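You operate a simulated robot arm through the tools that you are given. There is no shell and no other tool.

You run a simulated robot arm. Do the job below in one go: nothing can be reset, and whatever is moved stays where it is left.

Task
Squeeze the lime half into the small glass.
Fine: leave its peel in the orange dish; lift the lever again; no juice on the counter; the glass stays under the spout.

Only the result counts: the job must be done as asked and must still hold three seconds after the hand-in. Knocking over, shifting, dropping, spilling or breaking anything else fails it.

Robot
A 7-joint arm with a two-finger gripper, fixed in place. Base frame: the origin is at the foot of the arm, x ahead of it, y to its left, z up. Readings come in m, degrees, newtons and seconds.
With the tool pointing down near the work surface it reaches from about 0.34 to 0.72 m from the base axis. Its first joint turns from -66.0 to 66.0 degrees. Payload 2.45 kg.
The TCP is the grasp point between the finger pads, 0.026 m short of the fingertips. In the tool frame z runs along the fingers and y along their closing line. Largest opening 0.096 m; the body of the gripper starts 0.069 m behind the TCP.
Orientation is that of the tool frame in the base frame, as [roll, pitch, yaw] about the fixed x, y, z axes, in that order (R = Rz(yaw) Ry(pitch) Rx(roll)). With the fingers straight down and closing along the base's y, the tool's x points along the base's -x, its y along +y and its z along -z.

Tools
- The arm moves only by the tool servo_tool. Its arguments are lists of equal length, an entry for each row: "translation": the shift along the tool's x, y, z in m, a list of three; "rotation": the turn, a rotation vector about the tool's x, y, z in degrees, a list of three; "grip": the finger opening in m, from 0 to 0.096. In form: {"translation": [[x, y, z], ...], "rotation": [[wx, wy, wz], ...], "grip": [grip, ...]}. A call has 1 to 20 rows; each row shifts and turns the commanded pose from where the row before left it, along the tool's axes as they then stand. Each row takes 0.2 s and may step no farther than 0.05 m and 8.6 degrees from the row before; otherwise, or with a gripper value out of range, the whole call is refused. A pose out of reach is approached as far as the arm can. The call stops where the force on the tool passes 90 N (or 10 N more than at its start, if that is more) or the arm is blocked; 0.2 s more then pass. The fingers move at their own pace and stop on an object; they squeeze with about 42 N. The grip force told is the motor's: it shows also when the fingers shut on nothing. Time passes only in rows, and 0.2 s behind the last, so rows that do not move let the fingers close. It gives the time, the measured TCP pose, the force on the tool (base axes), the opening and the grip force at its end, in the units of the frame above (readings bear some noise), with the torque about the TCP (base axes, N m) and any sound that the robot's microphone picked up, and new pictures: "show" is both (left out), scene, wrist or none.
- Cameras (640 x 400 px; columns grow to the right, rows downward): "scene" is fixed at [0.1775, -0.3969, 1.4419]; the picture's right is [0.69, -0.72, 0.00], its down [-0.29, -0.27, -0.92] and it looks along [0.66, 0.63, -0.40] (base axes); focal length 300 px, centre (320, 200). "wrist" rides on the gripper at [0.082, 0.003, -0.098] in the tool frame; the picture's right is [-0.04, 1.00, 0.00], its down [-0.73, -0.03, -0.68] and it looks along [-0.68, -0.03, 0.73] (tool axes); focal length 256 px, centre (320, 200). There is no depth. A picture from a camera that has moved, and an enlarged one, comes with that camera's place and axes in the base frame and with its lens.
- inspect(camera, box): a new picture of the part [left, top, right, bottom] of that camera's present view, enlarged. It takes no simulated time.
- job_done(): hands the job in; it is judged then, once.

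Places have to be worked out from the pictures, the camera data and where the tool is seen. Open the gripper and draw the arm clear of the work before you hand the job in, unless the task says otherwise.

The tools are called after "Request:" as name(argument=value, ...) on one line, values as JSON. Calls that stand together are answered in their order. servo_tool: Moves the arm, as the interface text tells. Its arguments: {"type":"object","properties":{"translation":{"type":"array","items":{"type":"array","items":{"type":"number"}}},"rotation":{"type":"array","items":{"type":"array","items":{"type":"number"}}},"grip":{"type":"array","items":{"type":"number"}},"show":{"type":"string","enum":["both","scene","wrist","none"]}},"required":["translation","rotation","grip"]} The other tools are called the same way: inspect (camera, box) takes an enlarged picture of a part of a camera's view; job_done () hands the job in.

At the start:

```text
clock: 0.0
ee_pos: [0.3661, -0.0356, 1.3634]
orientation: [-180.0, 0.0, -180.0]
contact_force: [0.1, 0.8, 0.4]
wrist_torque: [0.01, 0.02, 0.01]
finger_gap: 0.096
grasp_force: 0.0
```

scene: 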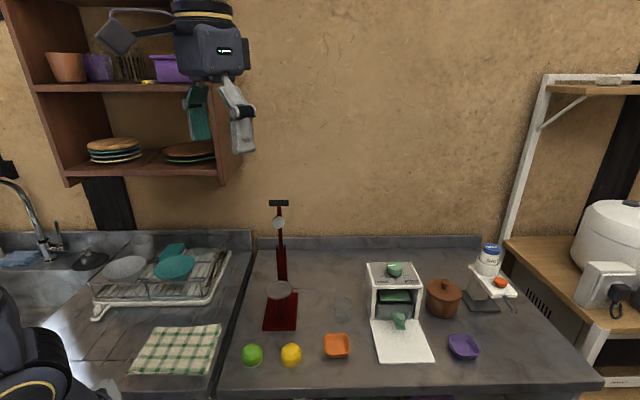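
wrist: 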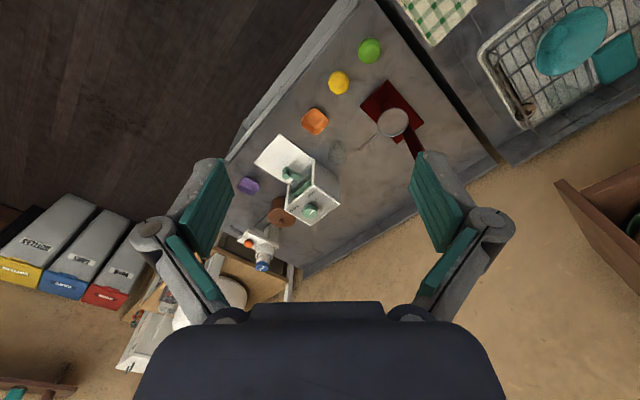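

I look closer at the work area first: the press (red base with lever), the glass, the orange dish and the lime.

Request:
inspect(camera="scene", box=[220, 180, 380, 280])

Request:
inspect(camera="scene", box=[220, 280, 380, 380])

Request:
inspect(camera="wrist", box=[220, 20, 460, 170])

Request:
inspect(camera="scene", box=[340, 230, 540, 370])

```text
4.00 times, centred on (300, 230) of scene
camera zoom: at [0.1775, -0.3969, 1.4419], right [0.69, -0.72, 0.0], down [-0.29, -0.27, -0.92], along [0.66, 0.63, -0.4], focal length 1202 px, centre (400, 80)
```

zoom: 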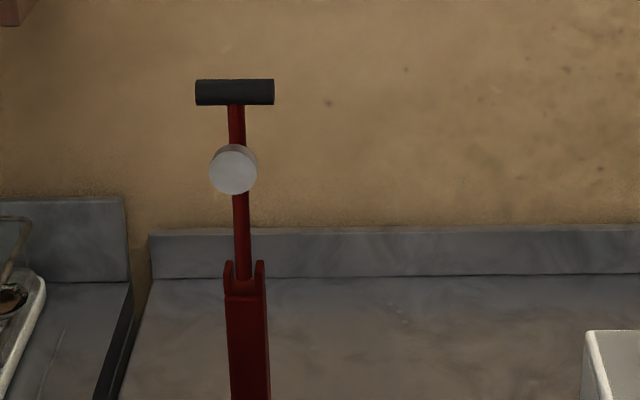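

```text
4.00 times, centred on (300, 330) of scene
camera zoom: at [0.1775, -0.3969, 1.4419], right [0.69, -0.72, 0.0], down [-0.29, -0.27, -0.92], along [0.66, 0.63, -0.4], focal length 1202 px, centre (400, -320)
```

zoom: 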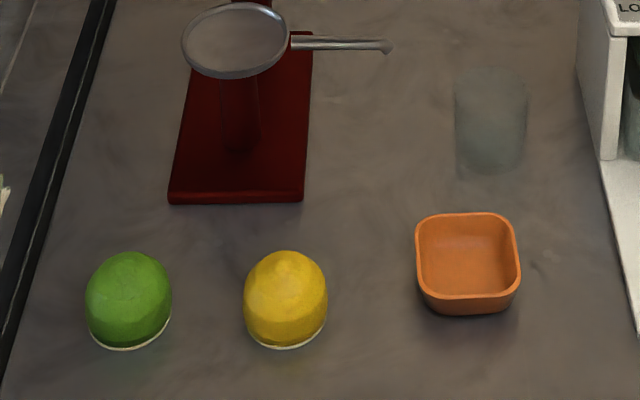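

```text
2.67 times, centred on (340, 95) of wrist
camera zoom: at [0.2849, -0.0323, 1.4593], right [0.04, 1.0, 0.0], down [0.73, -0.03, 0.68], along [0.68, -0.03, -0.73], focal length 683 px, centre (267, 480)
```

zoom: 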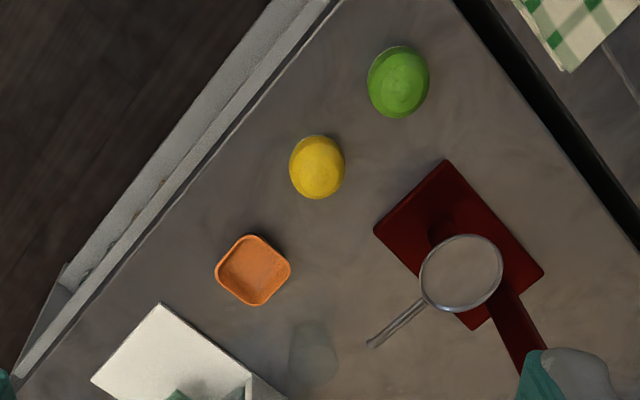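

```text
2.86 times, centred on (440, 300) of scene
camera zoom: at [0.1775, -0.3969, 1.4419], right [0.69, -0.72, 0.0], down [-0.29, -0.27, -0.92], along [0.66, 0.63, -0.4], focal length 858 px, centre (-23, -86)
```

zoom: 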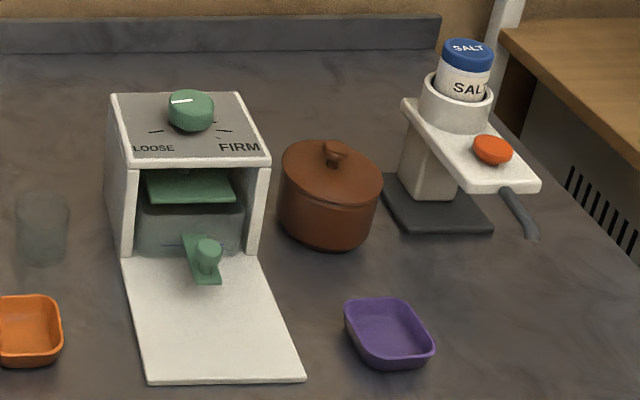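

The red press stands near (0.56, 0.12), with its cup rim at about z 0.91 and its spout pointing toward (0.64, 0.05). The small glass is near (0.68, 0.00), so it is not yet under the spout. The lever is upright. I turn the tool to line up with the press and move nearer for a closer look.

Request:
servo_tool(translation=[[0, 0, 0], [0, 0, 0], [0, 0, 0], [0, 0, 0], [0, 0, 0], [0, 0, 0], [-0.0173, -0.0025, 0.0354], [-0.0173, -0.0025, 0.0354], [-0.0173, -0.0025, 0.0354], [-0.0173, -0.0025, 0.0354], [-0.0173, -0.0025, 0.0354], [-0.0173, -0.0025, 0.0354], [-0.0173, -0.0025, 0.0354], [-0.0173, -0.0025, 0.0354]], rotation=[[0, 0, -7.267], [0, 0, -7.267], [0, 0, -7.267], [0, 0, -7.267], [0, 0, -7.267], [0, 0, -7.267], [0, 0, 0], [0, 0, 0], [0, 0, 0], [0, 0, 0], [0, 0, 0], [0, 0, 0], [0, 0, 0], [0, 0, 0]], grip=[0.096, 0.096, 0.096, 0.096, 0.096, 0.096, 0.096, 0.096, 0.096, 0.096, 0.096, 0.096, 0.096, 0.096])

```text
clock: 3.0
ee_pos: [0.4803, 0.0458, 1.0781]
orientation: [-180.0, -0.1, -136.4]
contact_force: [0.7, -0.2, -0.1]
wrist_torque: [-0.01, 0.04, 0.01]
finger_gap: 0.0961
grasp_force: 0.0
camera wrist: at [0.4182, -0.0082, 1.1751], right [-0.66, 0.75, 0.0], down [0.55, 0.48, 0.68], along [0.51, 0.45, -0.73], focal length 256 px, centre (320, 200)
```

scene: 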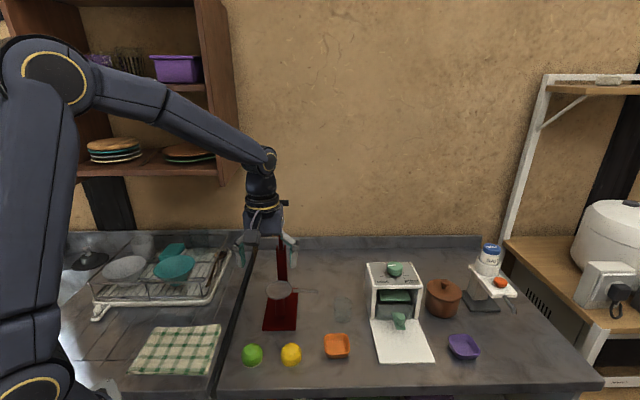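
wrist: 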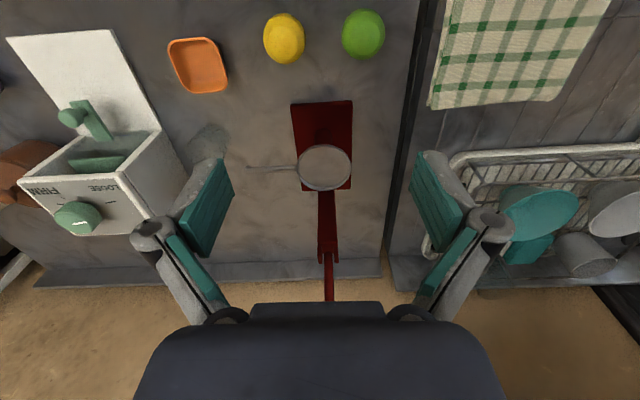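

The press is now well in view, so I zoom in on the cup, spout, lever and glass.

Request:
inspect(camera="wrist", box=[250, 80, 410, 180])

Request:
inspect(camera="wrist", box=[150, 20, 310, 180])

Request:
inspect(camera="wrist", box=[250, 180, 410, 310])

Request:
inspect(camera="wrist", box=[240, 0, 400, 100])

```text
4.00 times, centred on (330, 130) of wrist
camera zoom: at [0.4182, -0.0082, 1.1751], right [-0.66, 0.75, 0.0], down [0.55, 0.48, 0.68], along [0.51, 0.45, -0.73], focal length 1024 px, centre (280, 480)
```

zoom: 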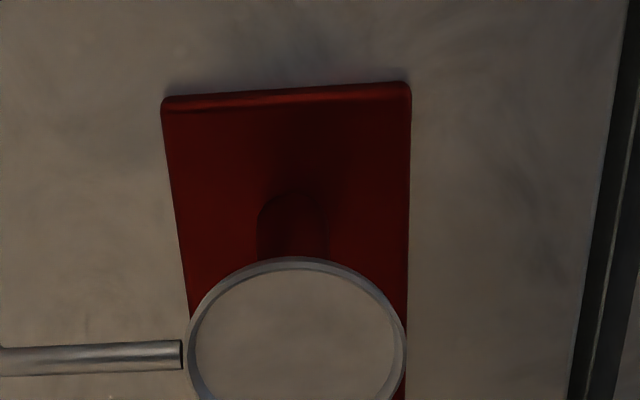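

```text
2.50 times, centred on (230, 100) of wrist
camera zoom: at [0.4182, -0.0082, 1.1751], right [-0.66, 0.75, 0.0], down [0.55, 0.48, 0.68], along [0.51, 0.45, -0.73], focal length 640 px, centre (545, 450)
```

zoom: 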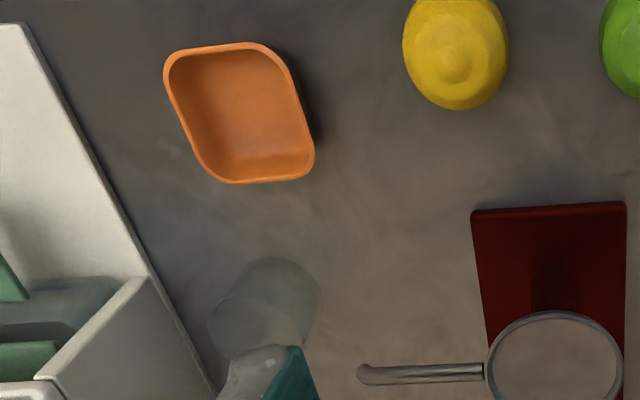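

```text
3.08 times, centred on (330, 245) of wrist
camera zoom: at [0.4182, -0.0082, 1.1751], right [-0.66, 0.75, 0.0], down [0.55, 0.48, 0.68], along [0.51, 0.45, -0.73], focal length 788 px, centre (289, 62)
```

zoom: 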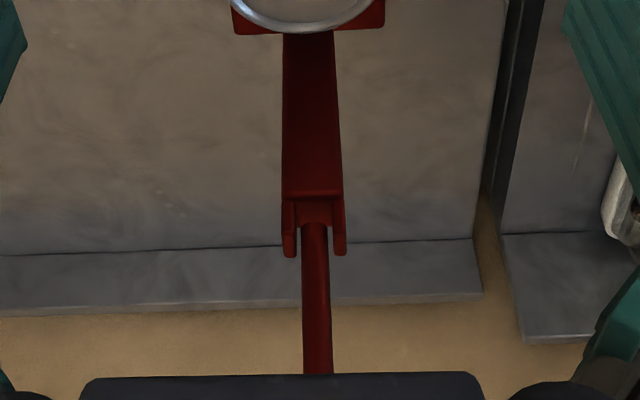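

```text
4.00 times, centred on (320, 50) of wrist
camera zoom: at [0.4182, -0.0082, 1.1751], right [-0.66, 0.75, 0.0], down [0.55, 0.48, 0.68], along [0.51, 0.45, -0.73], focal length 1024 px, centre (320, 800)
```

zoom: 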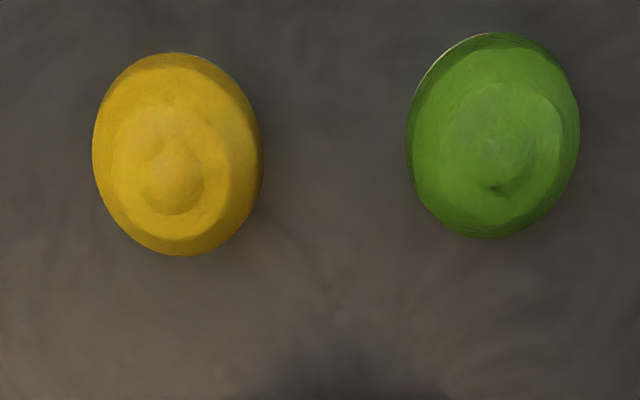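

The cup is a shallow dish, with the spout tip at about (0.636, 0.051, 0.896). I turn the fingers so they will straddle the spout, and move above the glass at about (0.68, 0.00).

Request:
servo_tool(translation=[[0, 0, 0], [0, 0, 0], [0, 0, 0], [0, 0, 0], [0, 0, 0], [0, 0, 0], [0, 0, 0], [0, 0, 0], [0, 0, 0], [0, 0, 0], [0, 0, 0], [-0.0286, 0.0225, 0.0156], [-0.0286, 0.0225, 0.0156], [-0.0286, 0.0225, 0.0156], [-0.0286, 0.0225, 0.0156], [-0.0286, 0.0225, 0.0156]], rotation=[[0, 0, 8.182], [0, 0, 8.182], [0, 0, 8.182], [0, 0, 8.182], [0, 0, 8.182], [0, 0, 8.182], [0, 0, 8.182], [0, 0, 8.182], [0, 0, 8.182], [0, 0, 8.182], [0, 0, 8.182], [0, 0, 0], [0, 0, 0], [0, 0, 0], [0, 0, 0], [0, 0, 0]], grip=[0.096, 0.096, 0.096, 0.096, 0.096, 0.096, 0.096, 0.096, 0.096, 0.096, 0.096, 0.096, 0.096, 0.096, 0.096, 0.096])

```text
clock: 6.4
ee_pos: [0.6601, 0.0215, 1.0]
orientation: [-180.0, -0.1, 133.6]
contact_force: [-0.1, 0.3, 0.2]
wrist_torque: [-0.04, -0.02, -0.01]
finger_gap: 0.0958
grasp_force: 0.0
camera wrist: at [0.6062, 0.0828, 1.0975], right [0.75, 0.66, 0.0], down [0.48, -0.55, 0.68], along [0.45, -0.51, -0.73], focal length 256 px, centre (320, 200)
```

scene: 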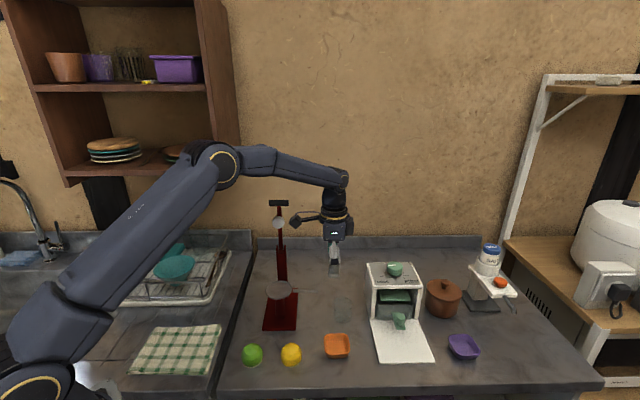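
wrist: 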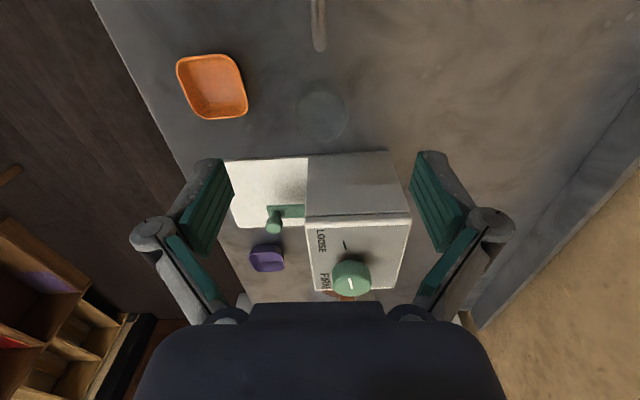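

The glass is visible below the tool, so I zoom in to fix its place and the spout tip's place.

Request:
inspect(camera="wrist", box=[240, 0, 400, 160])

Request:
inspect(camera="scene", box=[260, 190, 380, 340])

```text
2.50 times, centred on (320, 80) of wrist
camera zoom: at [0.6062, 0.0828, 1.0975], right [0.75, 0.66, 0.0], down [0.48, -0.55, 0.68], along [0.45, -0.51, -0.73], focal length 640 px, centre (320, 500)
```

zoom: 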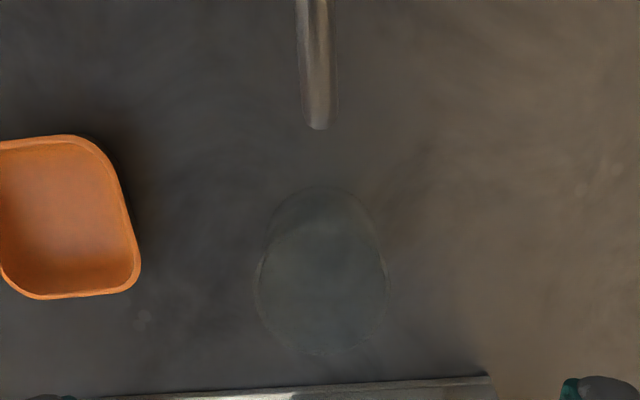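

```text
2.67 times, centred on (320, 265) of scene
camera zoom: at [0.1775, -0.3969, 1.4419], right [0.69, -0.72, 0.0], down [-0.29, -0.27, -0.92], along [0.66, 0.63, -0.4], focal length 801 px, centre (320, 27)
```

zoom: 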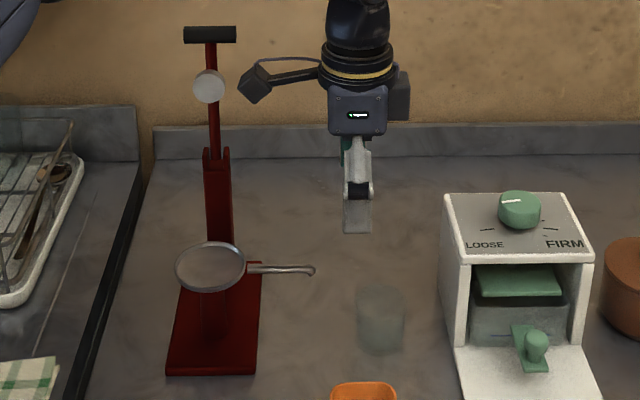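

The glass centre is at about (0.678, 0.0015), its rim at z ≈ 0.865 and its width about 0.049. I line up above it and come down with the fingers wide open, so the tips cover only its top part.

Request:
servo_tool(translation=[[-0.0268, -0.0008, 0], [0, 0, 0.033], [0, 0, 0.033], [0, 0, 0.033], [0, 0, 0.033], [0, 0, 0]], rotation=[[0, 0, 0], [0, 0, 0], [0, 0, 0], [0, 0, 0], [0, 0, 0], [0, 0, 0]], grip=[0.096, 0.096, 0.096, 0.096, 0.096, 0.096])

```text
clock: 7.8
ee_pos: [0.6789, -0.001, 0.8677]
orientation: [180.0, -0.1, 133.7]
contact_force: [0.1, 0.0, 0.6]
wrist_torque: [0.01, 0.02, -0.02]
finger_gap: 0.0961
grasp_force: 0.1
camera wrist: at [0.6249, 0.061, 0.9657], right [0.75, 0.66, 0.0], down [0.48, -0.55, 0.68], along [0.45, -0.51, -0.73], focal length 256 px, centre (320, 200)
```

scene: 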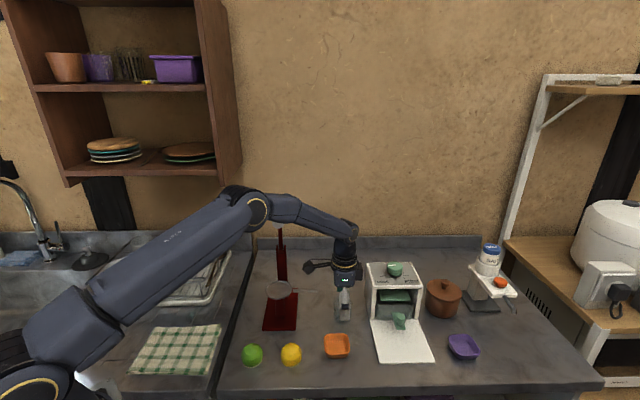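
wrist: 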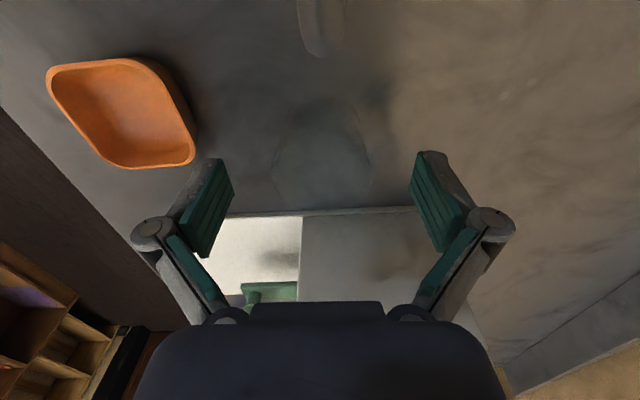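

The glass sits between the fingers, so I zoom in to check its centring before closing.

Request:
inspect(camera="wrist", box=[200, 60, 440, 230])

Request:
inspect(camera="scene", box=[300, 240, 380, 340])

```text
2.35 times, centred on (320, 145) of wrist
camera zoom: at [0.6249, 0.061, 0.9657], right [0.75, 0.66, 0.0], down [0.48, -0.55, 0.68], along [0.45, -0.51, -0.73], focal length 602 px, centre (320, 329)
```

zoom: 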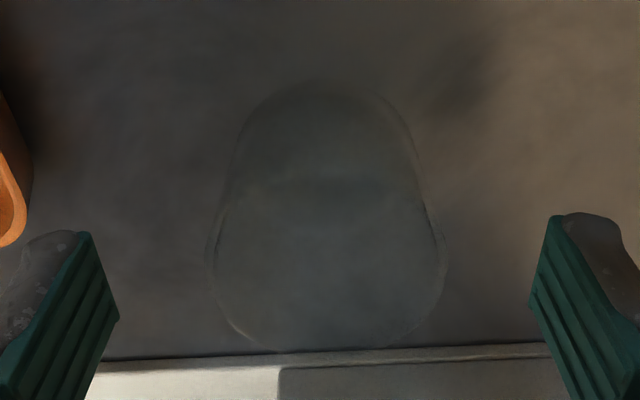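

```text
4.00 times, centred on (340, 290) of scene
camera zoom: at [0.1775, -0.3969, 1.4419], right [0.69, -0.72, 0.0], down [-0.29, -0.27, -0.92], along [0.66, 0.63, -0.4], focal length 1202 px, centre (240, -160)
```

zoom: 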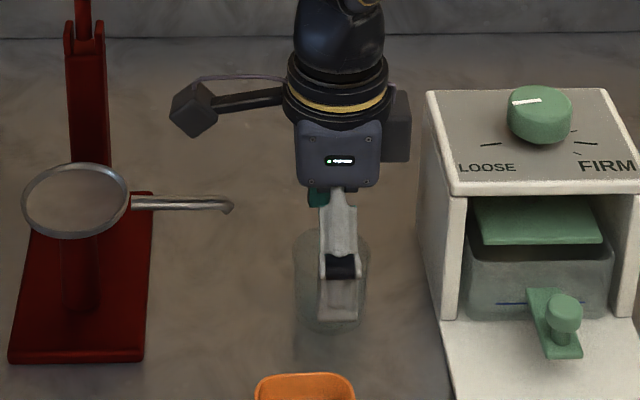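

The glass centre is about 5 mm toward the tool's +x from the TCP. I shift that much and close gently onto it.

Request:
servo_tool(translation=[[0.005, 0.001, 0], [0, 0, 0], [0, 0, 0], [0, 0, 0], [0, 0, 0], [0, 0, 0]], rotation=[[0, 0, 0], [0, 0, 0], [0, 0, 0], [0, 0, 0], [0, 0, 0], [0, 0, 0]], grip=[0.096, 0.07, 0.058, 0.052, 0.046, 0.046])

```text
clock: 9.2
ee_pos: [0.6765, 0.0026, 0.868]
orientation: [180.0, -0.1, 133.7]
contact_force: [-0.3, 0.0, 0.9]
wrist_torque: [0.02, 0.01, 0.05]
finger_gap: 0.0525
grasp_force: 42.0
camera wrist: at [0.6219, 0.0651, 0.9664], right [0.75, 0.66, 0.0], down [0.48, -0.55, 0.68], along [0.45, -0.51, -0.73], focal length 256 px, centre (320, 200)
```

scene: 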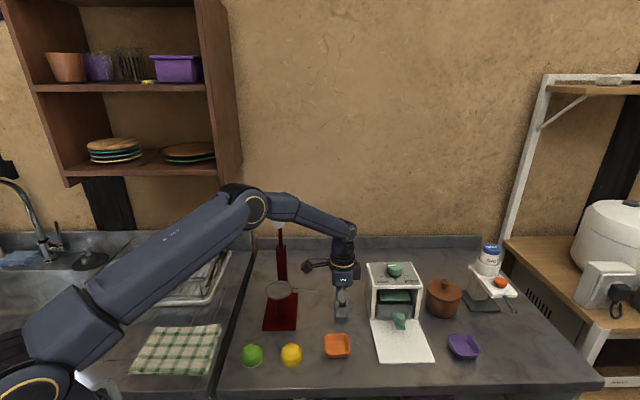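
wrist: 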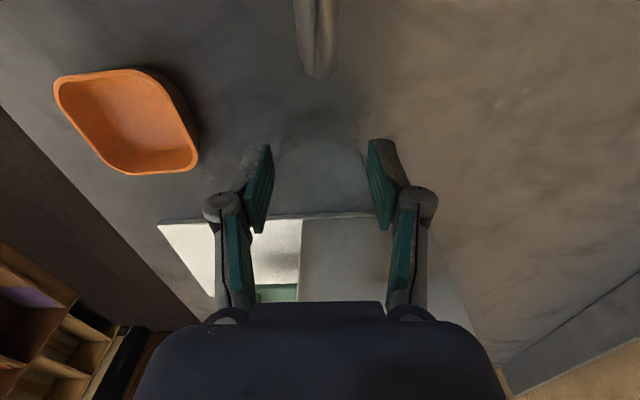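

The glass is gripped at 0.0525 m. I check how it sits in the fingers before lifting.

Request:
inspect(camera="wrist", box=[220, 40, 420, 240])

```text
2.00 times, centred on (320, 140) of wrist
camera zoom: at [0.6219, 0.0651, 0.9664], right [0.75, 0.66, 0.0], down [0.48, -0.55, 0.68], along [0.45, -0.51, -0.73], focal length 512 px, centre (320, 320)
```

zoom: 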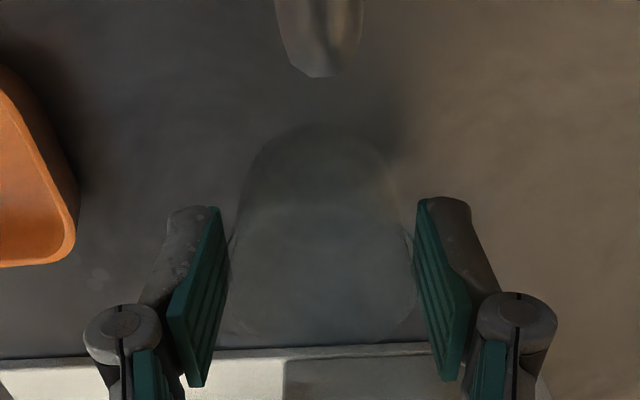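

The glass is held a few mm off centre, which is fine. I lift it 5 mm and carry it about 60 mm along the spout line, so the spout tip ends over its middle.

Request:
servo_tool(translation=[[0, 0, -0.005], [0, 0, 0], [0.015, 0.0004, 0], [0.015, 0.0004, 0], [0.015, 0.0004, 0], [0.015, 0.0004, 0], [0, 0, 0]], rotation=[[0, 0, 0], [0, 0, 0], [0, 0, 0], [0, 0, 0], [0, 0, 0], [0, 0, 0], [0, 0, 0]], grip=[0.046, 0.046, 0.046, 0.046, 0.046, 0.046, 0.046])

Request:
inspect(camera="scene", box=[260, 230, 380, 330])

Request:
inspect(camera="wrist", box=[220, 0, 420, 240])

```text
clock: 10.8
ee_pos: [0.635, 0.0482, 0.8731]
orientation: [-180.0, 0.0, 133.6]
contact_force: [-0.3, -0.2, -1.3]
wrist_torque: [-0.01, 0.02, -0.01]
finger_gap: 0.0526
grasp_force: 41.9
camera wrist: at [0.5812, 0.1105, 0.9712], right [0.75, 0.66, 0.0], down [0.49, -0.55, 0.68], along [0.45, -0.51, -0.73], focal length 256 px, centre (320, 200)
```

scene: 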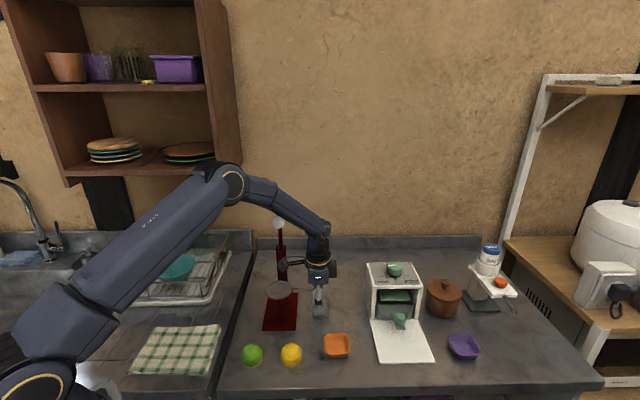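
wrist: 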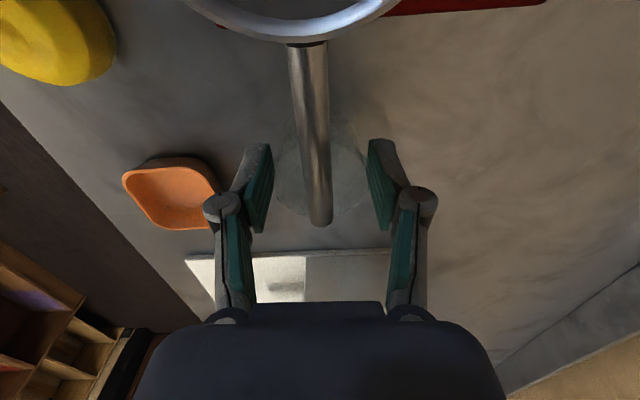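

```text
4.00 times, centred on (320, 280) of scene
camera zoom: at [0.1775, -0.3968, 1.4419], right [0.69, -0.72, 0.0], down [-0.29, -0.27, -0.92], along [0.66, 0.63, -0.4], focal length 1202 px, centre (320, -120)
```

zoom: 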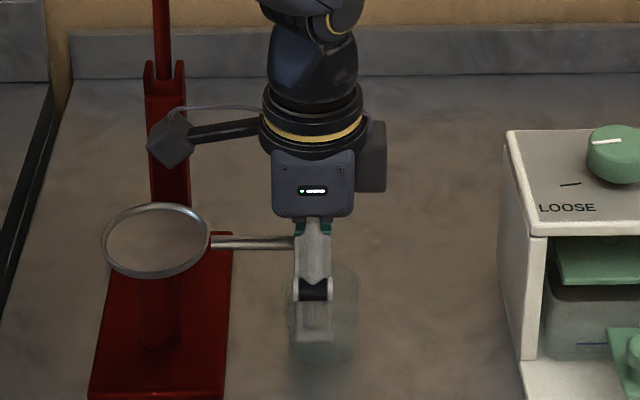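

```text
1.67 times, centred on (320, 120) of wrist
camera zoom: at [0.5812, 0.1105, 0.9712], right [0.75, 0.66, 0.0], down [0.49, -0.55, 0.68], along [0.45, -0.51, -0.73], focal length 427 px, centre (320, 333)
```

zoom: 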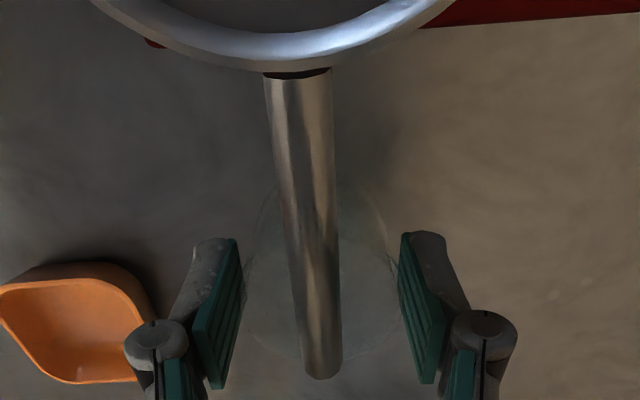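

The spout tip, about (0.637, 0.047), is within the mouth of the held glass, close to its centre. I lower the glass by 5 mm, open the fingers and go straight up.

Request:
servo_tool(translation=[[0, 0, 0.0025], [0, 0, 0.0025], [0, 0, 0], [0, 0, 0], [0, 0, 0], [0, 0, 0]], rotation=[[0, 0, 0], [0, 0, 0], [0, 0, 0], [0, 0, 0], [0, 0, 0], [0, 0, 0]], grip=[0.046, 0.046, 0.046, 0.056, 0.066, 0.078])

Request:
inspect(camera="wrist", box=[200, 80, 440, 240])

```text
clock: 12.2
ee_pos: [0.6366, 0.0492, 0.869]
orientation: [180.0, 0.0, 133.8]
contact_force: [-0.6, -0.3, -0.4]
wrist_torque: [0.0, -0.01, 0.0]
finger_gap: 0.0782
grasp_force: 0.0
camera wrist: at [0.5815, 0.1102, 0.9665], right [0.75, 0.66, 0.0], down [0.49, -0.55, 0.68], along [0.45, -0.51, -0.73], focal length 256 px, centre (320, 200)
```

scene: 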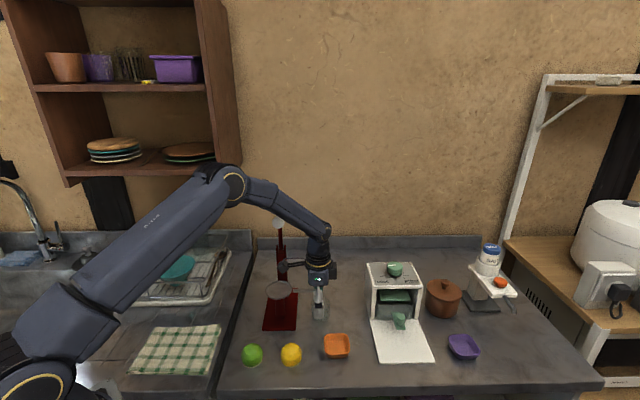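
wrist: 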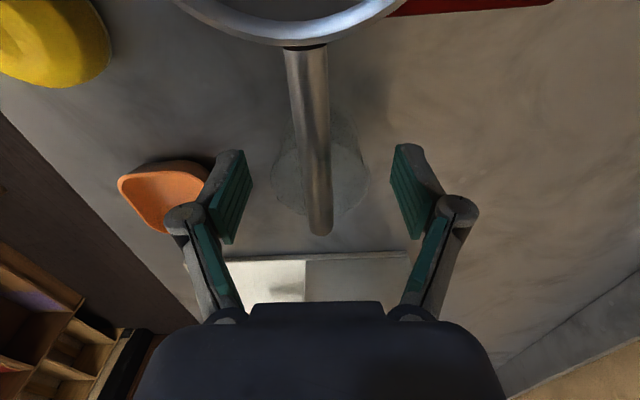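

```text
2.50 times, centred on (320, 160) of wrist
camera zoom: at [0.5815, 0.1102, 0.9665], right [0.75, 0.66, 0.0], down [0.49, -0.55, 0.68], along [0.45, -0.51, -0.73], focal length 640 px, centre (320, 300)
```

zoom: 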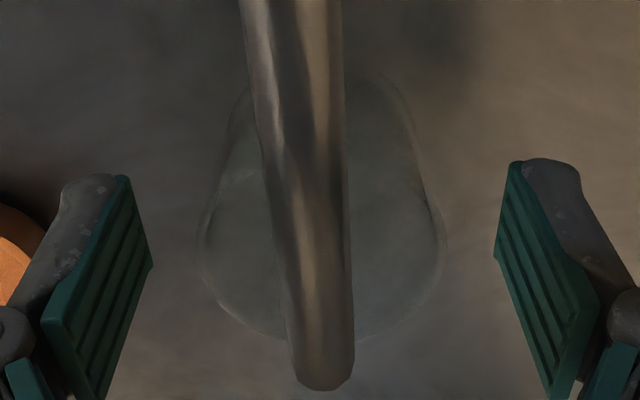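

The glass stands under the spout, and the released view shows the tip over its centre. I rise straight up, turn back to the press orientation and look at the lever from above and in front.

Request:
servo_tool(translation=[[0, 0, -0.03], [0, 0, -0.048], [0, 0, -0.048], [0, 0, -0.024], [0, 0, 0], [0, 0, 0], [0, 0, 0], [0, 0, 0], [0, 0, 0], [0, 0, 0], [0, 0, 0], [0, 0, 0], [0, 0, 0], [0, 0, 0], [0.0217, 0.0174, -0.0385], [0.0217, 0.0174, -0.0385], [0.0217, 0.0174, -0.0385], [0.0217, 0.0174, -0.0385], [0.0217, 0.0174, -0.0385], [0.0217, 0.0174, -0.0385]], rotation=[[0, 0, 0], [0, 0, 0], [0, 0, 0], [0, 0, -8.18], [0, 0, -8.18], [0, 0, -8.18], [0, 0, -8.18], [0, 0, -8.18], [0, 0, -8.18], [0, 0, -8.18], [0, 0, -8.18], [0, 0, -8.18], [0, 0, -8.18], [0, 0, -8.2], [0, 0, 0], [0, 0, 0], [0, 0, 0], [0, 0, 0], [0, 0, 0], [0, 0, 0]], grip=[0.078, 0.078, 0.078, 0.078, 0.078, 0.078, 0.078, 0.078, 0.078, 0.078, 0.078, 0.078, 0.078, 0.078, 0.078, 0.078, 0.078, 0.078, 0.078, 0.078])

Request:
inspect(camera="wrist", box=[240, 120, 400, 300])

Request:
inspect(camera="scene", box=[240, 190, 360, 340])

```text
clock: 16.4
ee_pos: [0.4675, 0.0347, 1.2497]
orientation: [179.9, 0.1, -136.5]
contact_force: [-0.9, -0.2, 0.3]
wrist_torque: [-0.04, 0.0, 0.03]
finger_gap: 0.0781
grasp_force: 0.1
camera wrist: at [0.4065, -0.019, 1.3471], right [-0.66, 0.75, 0.0], down [0.55, 0.48, 0.68], along [0.51, 0.45, -0.73], focal length 256 px, centre (320, 200)
```

scene: 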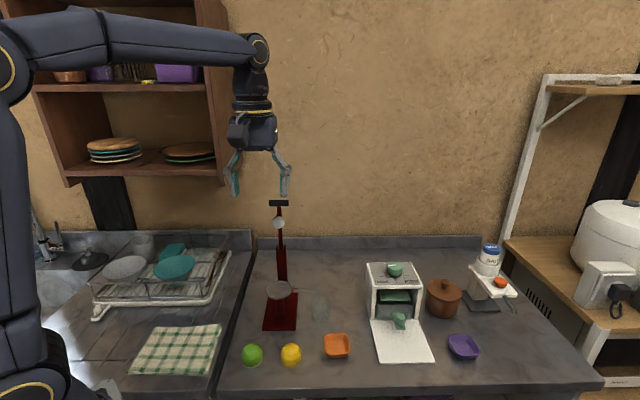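
wrist: 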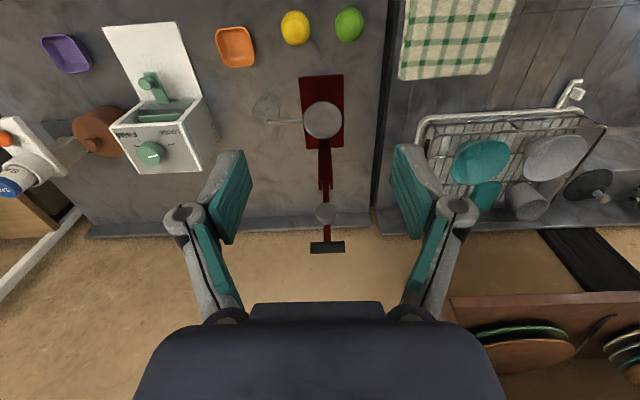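

```text
2.22 times, centred on (320, 210) of wrist
camera zoom: at [0.4065, -0.019, 1.3471], right [-0.66, 0.75, 0.0], down [0.55, 0.48, 0.68], along [0.51, 0.45, -0.73], focal length 569 px, centre (320, 178)
```

zoom: 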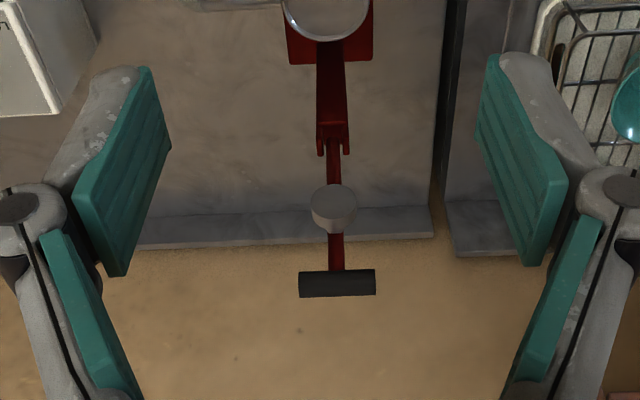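

```text
2.67 times, centred on (300, 265) of scene
camera zoom: at [0.1774, -0.3969, 1.4419], right [0.69, -0.72, 0.0], down [-0.29, -0.27, -0.92], along [0.66, 0.63, -0.4], focal length 801 px, centre (373, 27)
```

zoom: 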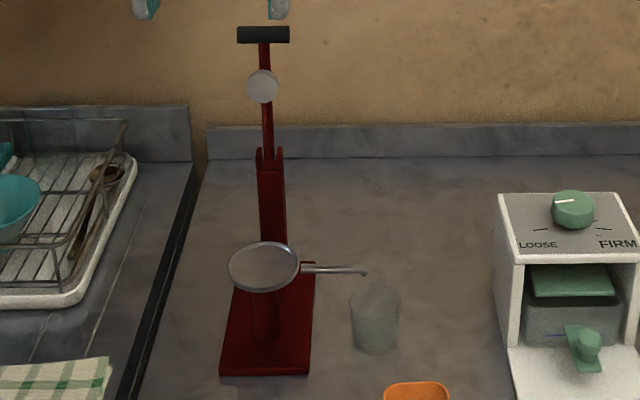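

The lever, disk and handle are now all visible. I zoom in on the spout and glass to check their alignment from this fixed camera, and look again at the lever.

Request:
inspect(camera="scene", box=[295, 275, 345, 325])

Request:
inspect(camera="wrist", box=[240, 70, 360, 160])

Request:
inspect(camera="scene", box=[255, 190, 305, 255])

Request:
inspect(camera="wrist", box=[280, 140, 370, 260])

```text
8.00 times, centred on (320, 300) of scene
camera zoom: at [0.1774, -0.3969, 1.4419], right [0.69, -0.72, 0.0], down [-0.29, -0.27, -0.92], along [0.66, 0.63, -0.4], focal length 2404 px, centre (320, -600)
```

zoom: 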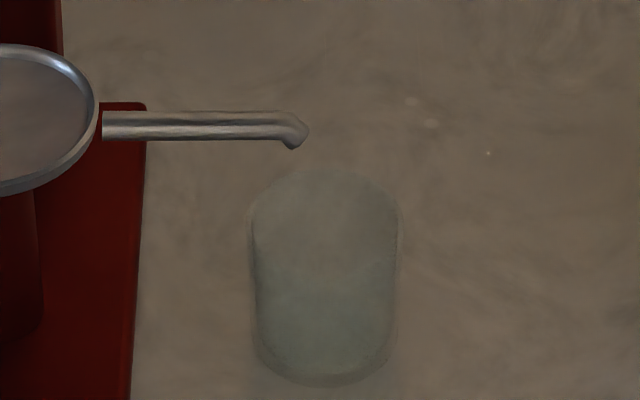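

```text
4.44 times, centred on (300, 115) of wrist
camera zoom: at [0.4065, -0.019, 1.3471], right [-0.66, 0.75, 0.0], down [0.55, 0.48, 0.68], along [0.51, 0.45, -0.73], focal length 1138 px, centre (409, 578)
```

zoom: 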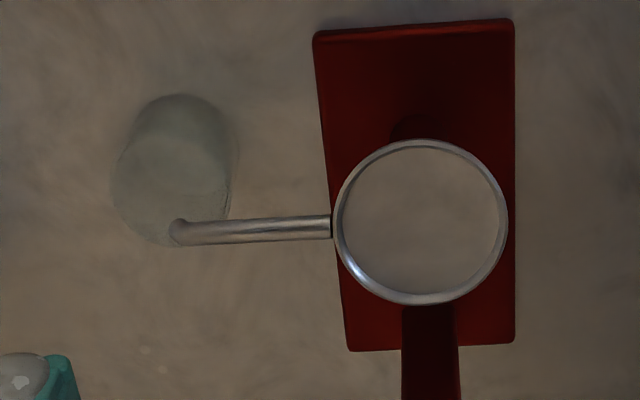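

```text
6.15 times, centred on (280, 222) of scene
camera zoom: at [0.1774, -0.3969, 1.4419], right [0.69, -0.72, 0.0], down [-0.29, -0.27, -0.92], along [0.66, 0.63, -0.4], focal length 1849 px, centre (566, 62)
```

zoom: 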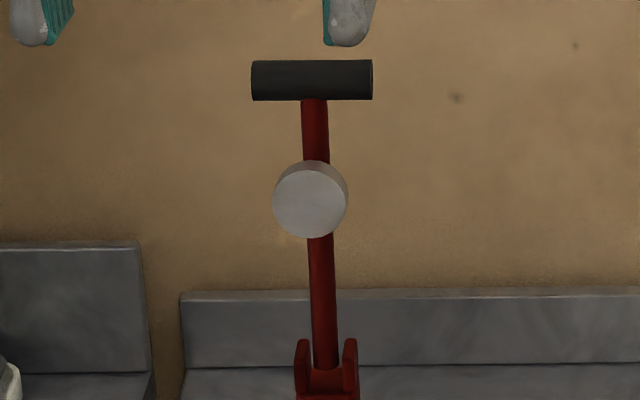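

```text
3.33 times, centred on (325, 200) of wrist
camera zoom: at [0.4065, -0.019, 1.3471], right [-0.66, 0.75, 0.0], down [0.55, 0.48, 0.68], along [0.51, 0.45, -0.73], focal length 853 px, centre (303, 200)
```

zoom: 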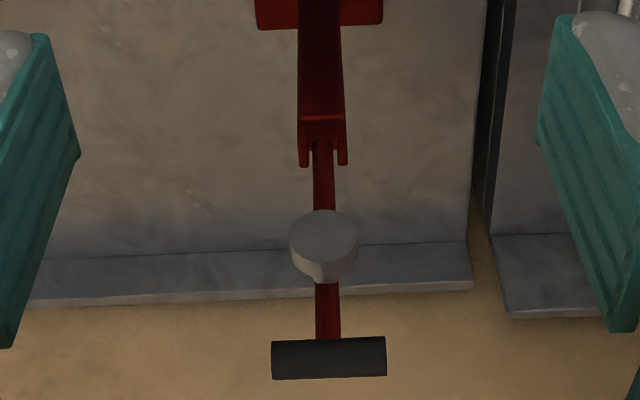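

The handle centre comes out at about (0.640, 0.200, 1.111) and the pivot at about (0.639, 0.200, 0.962), so the lever is about 0.149 m long. The cup is at (0.561, 0.122), and the spout outlet lies inside the glass's mouth. Next I move above the lime at about (0.433, 0.068).

Request:
servo_tool(translation=[[0, 0, 0], [0.0003, 0.0068, 0.0428], [0.0003, 0.0068, 0.0428], [0.0003, 0.0068, 0.0428], [0.0003, 0.0068, 0.0428], [0.0003, 0.0068, 0.0428], [0.0003, 0.0068, 0.0428], [0.0003, 0.0068, 0.0428], [0, 0, 0]], rotation=[[0, 0, -1.3], [0, 0, 0], [0, 0, 0], [0, 0, 0], [0, 0, 0], [0, 0, 0], [0, 0, 0], [0, 0, 0], [0, 0, 0]], grip=[0.075, 0.075, 0.075, 0.075, 0.075, 0.075, 0.075, 0.075, 0.075])

Request:
inspect(camera="wrist", box=[200, 60, 440, 220])

Request:
inspect(camera="scene", box=[200, 280, 320, 380])

```text
clock: 18.4
ee_pos: [0.434, 0.0655, 0.9493]
orientation: [-179.9, 0.0, -135.0]
contact_force: [-0.4, -0.5, -0.1]
wrist_torque: [-0.03, 0.01, 0.0]
finger_gap: 0.0748
grasp_force: 0.1
camera wrist: at [0.3736, 0.011, 1.0465], right [-0.68, 0.74, 0.0], down [0.54, 0.5, 0.68], along [0.5, 0.46, -0.73], focal length 256 px, centre (320, 200)
```

scene: 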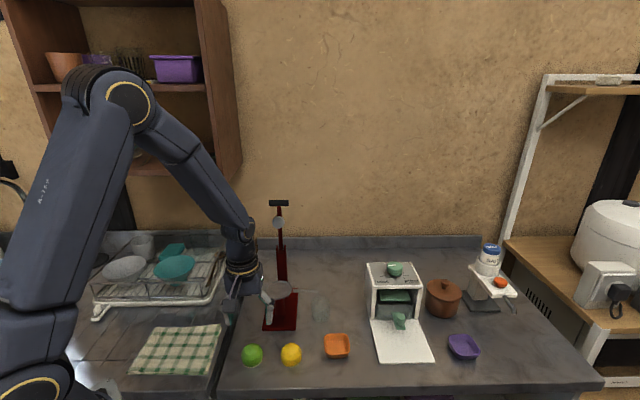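
wrist: 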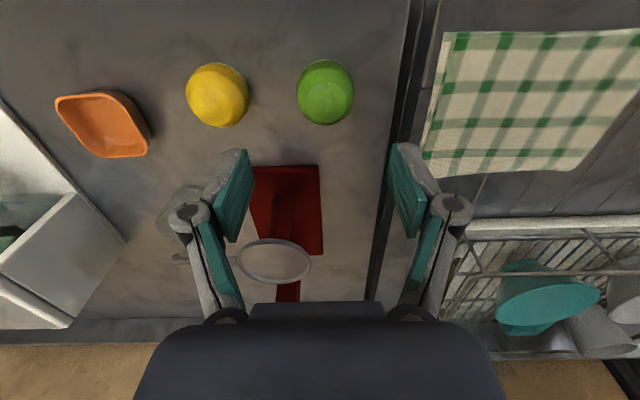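

```text
2.50 times, centred on (320, 140) of wrist
camera zoom: at [0.3736, 0.011, 1.0465], right [-0.68, 0.74, 0.0], down [0.54, 0.5, 0.68], along [0.5, 0.46, -0.73], focal length 640 px, centre (320, 350)
```

zoom: 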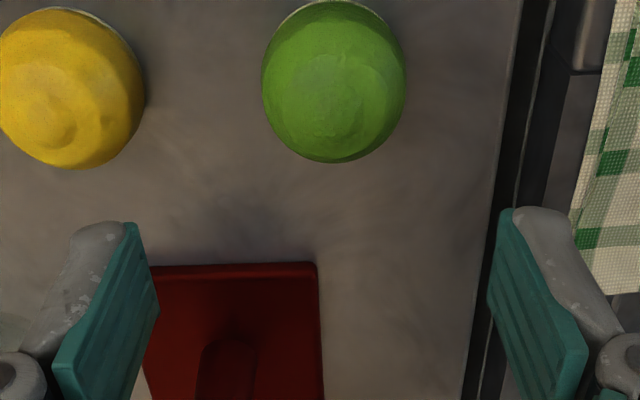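

```text
4.00 times, centred on (260, 330) of scene
camera zoom: at [0.1775, -0.3968, 1.4419], right [0.69, -0.72, 0.0], down [-0.29, -0.27, -0.92], along [0.66, 0.63, -0.4], focal length 1202 px, centre (560, -320)
```

zoom: 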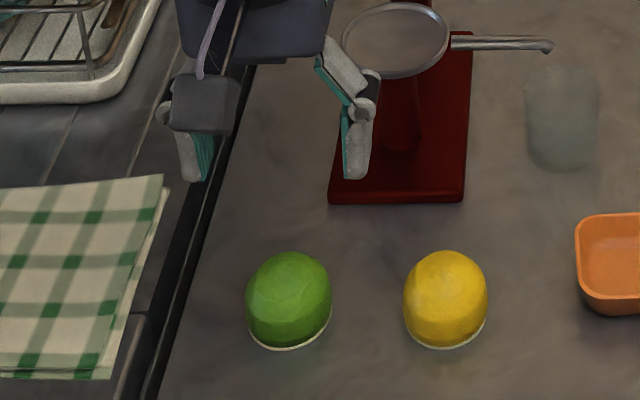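

The lime's centre is about 4–5 mm toward tool +y from the TCP. I correct that and descend around it to TCP z ≈ 0.846, which leaves the fingertips just off the counter.

Request:
servo_tool(translation=[[-0.0018, 0.0046, 0], [0, 0, 0.035], [0, 0, 0.035], [0, 0, 0.0225], [0, 0, 0.0105], [0, 0, 0]], rotation=[[0, 0, 0], [0, 0, 0], [0, 0, 0], [0, 0, 0], [0, 0, 0], [0, 0, 0]], grip=[0.075, 0.075, 0.075, 0.075, 0.075, 0.075])

Request:
inspect(camera="wrist", box=[200, 80, 440, 260])

Request:
inspect(camera="scene", box=[200, 290, 320, 390])

```text
clock: 19.8
ee_pos: [0.4332, 0.0714, 0.8459]
orientation: [180.0, 0.1, -135.0]
contact_force: [-0.2, 0.4, -0.4]
wrist_torque: [0.0, 0.01, 0.01]
finger_gap: 0.0748
grasp_force: 0.1
camera wrist: at [0.3728, 0.0145, 0.9435], right [-0.68, 0.74, 0.0], down [0.54, 0.5, 0.68], along [0.5, 0.46, -0.73], focal length 256 px, centre (320, 200)
```

scene: 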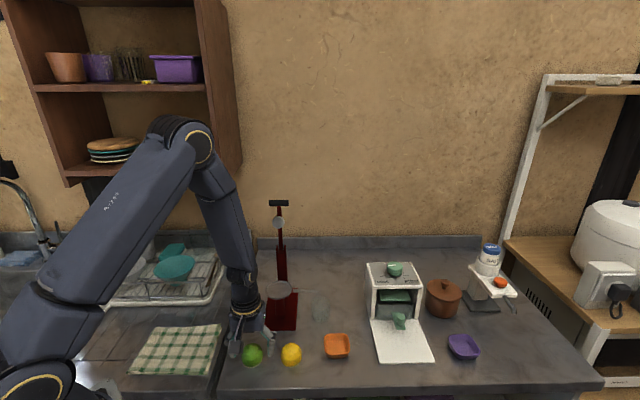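
wrist: 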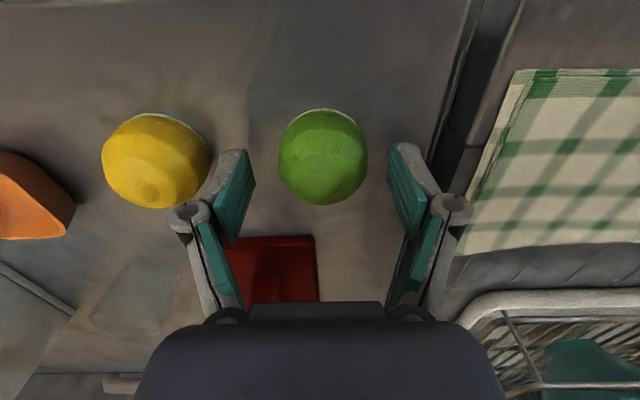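

```text
2.22 times, centred on (320, 170) of wrist
camera zoom: at [0.3728, 0.0145, 0.9435], right [-0.68, 0.74, 0.0], down [0.54, 0.5, 0.68], along [0.5, 0.46, -0.73], focal length 569 px, centre (320, 267)
```

zoom: 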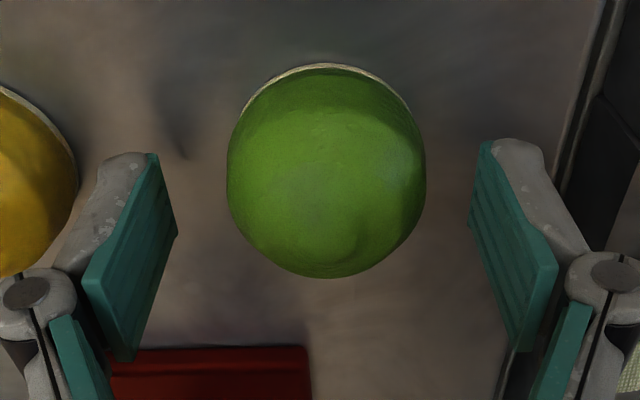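

```text
4.00 times, centred on (260, 340) of scene
camera zoom: at [0.1775, -0.3969, 1.4419], right [0.69, -0.72, 0.0], down [-0.29, -0.27, -0.92], along [0.66, 0.63, -0.4], focal length 1202 px, centre (560, -360)
```

zoom: 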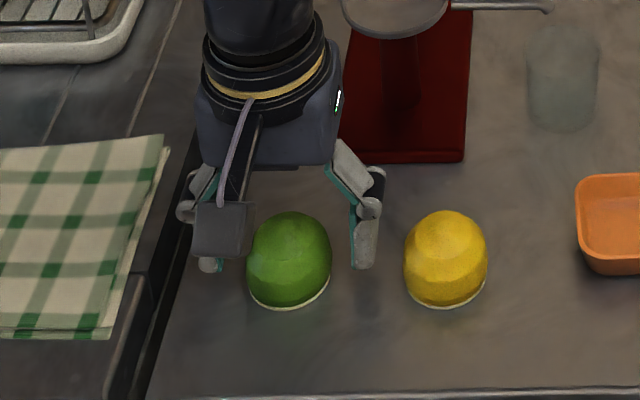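

The lime is centred between the pads to within about 2 mm, so I close on it.

Request:
servo_tool(translation=[[0.001, 0.0005, 0], [0, 0, 0], [0, 0, 0], [0, 0, 0], [0, 0, 0]], rotation=[[0, 0, 0], [0, 0, 0], [0, 0, 0], [0, 0, 0], [0, 0, 0]], grip=[0.06, 0.05, 0.042, 0.042, 0.042])

Request:
inspect(camera="wrist", box=[200, 80, 440, 260])

```text
clock: 21.0
ee_pos: [0.4322, 0.07, 0.8471]
orientation: [-179.9, 0.0, -135.0]
contact_force: [-0.6, -0.1, 4.6]
wrist_torque: [0.01, 0.04, 0.02]
finger_gap: 0.0482
grasp_force: 41.5
camera wrist: at [0.3715, 0.0145, 0.9442], right [-0.68, 0.74, 0.0], down [0.54, 0.5, 0.68], along [0.5, 0.46, -0.73], focal length 256 px, centre (320, 200)
```

scene: 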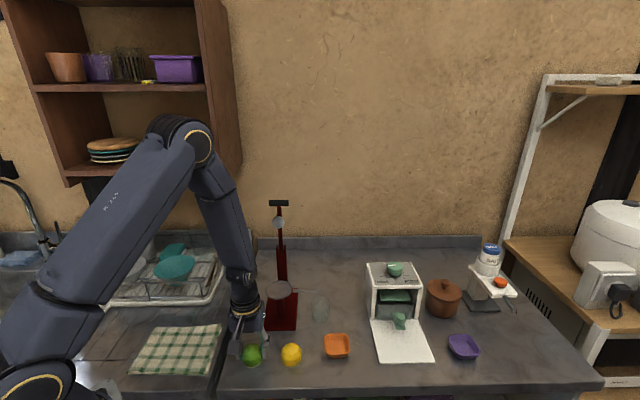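
wrist: 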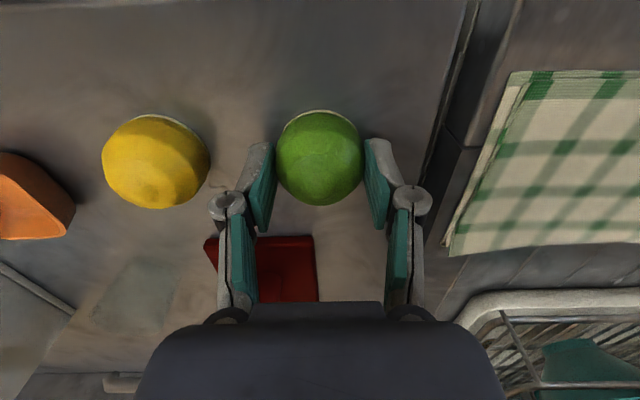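

```text
2.22 times, centred on (320, 170) of wrist
camera zoom: at [0.3715, 0.0145, 0.9442], right [-0.68, 0.74, 0.0], down [0.54, 0.5, 0.68], along [0.5, 0.46, -0.73], focal length 569 px, centre (320, 267)
```

zoom: 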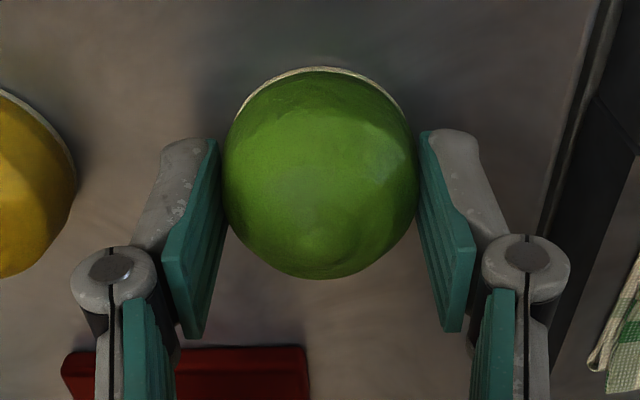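

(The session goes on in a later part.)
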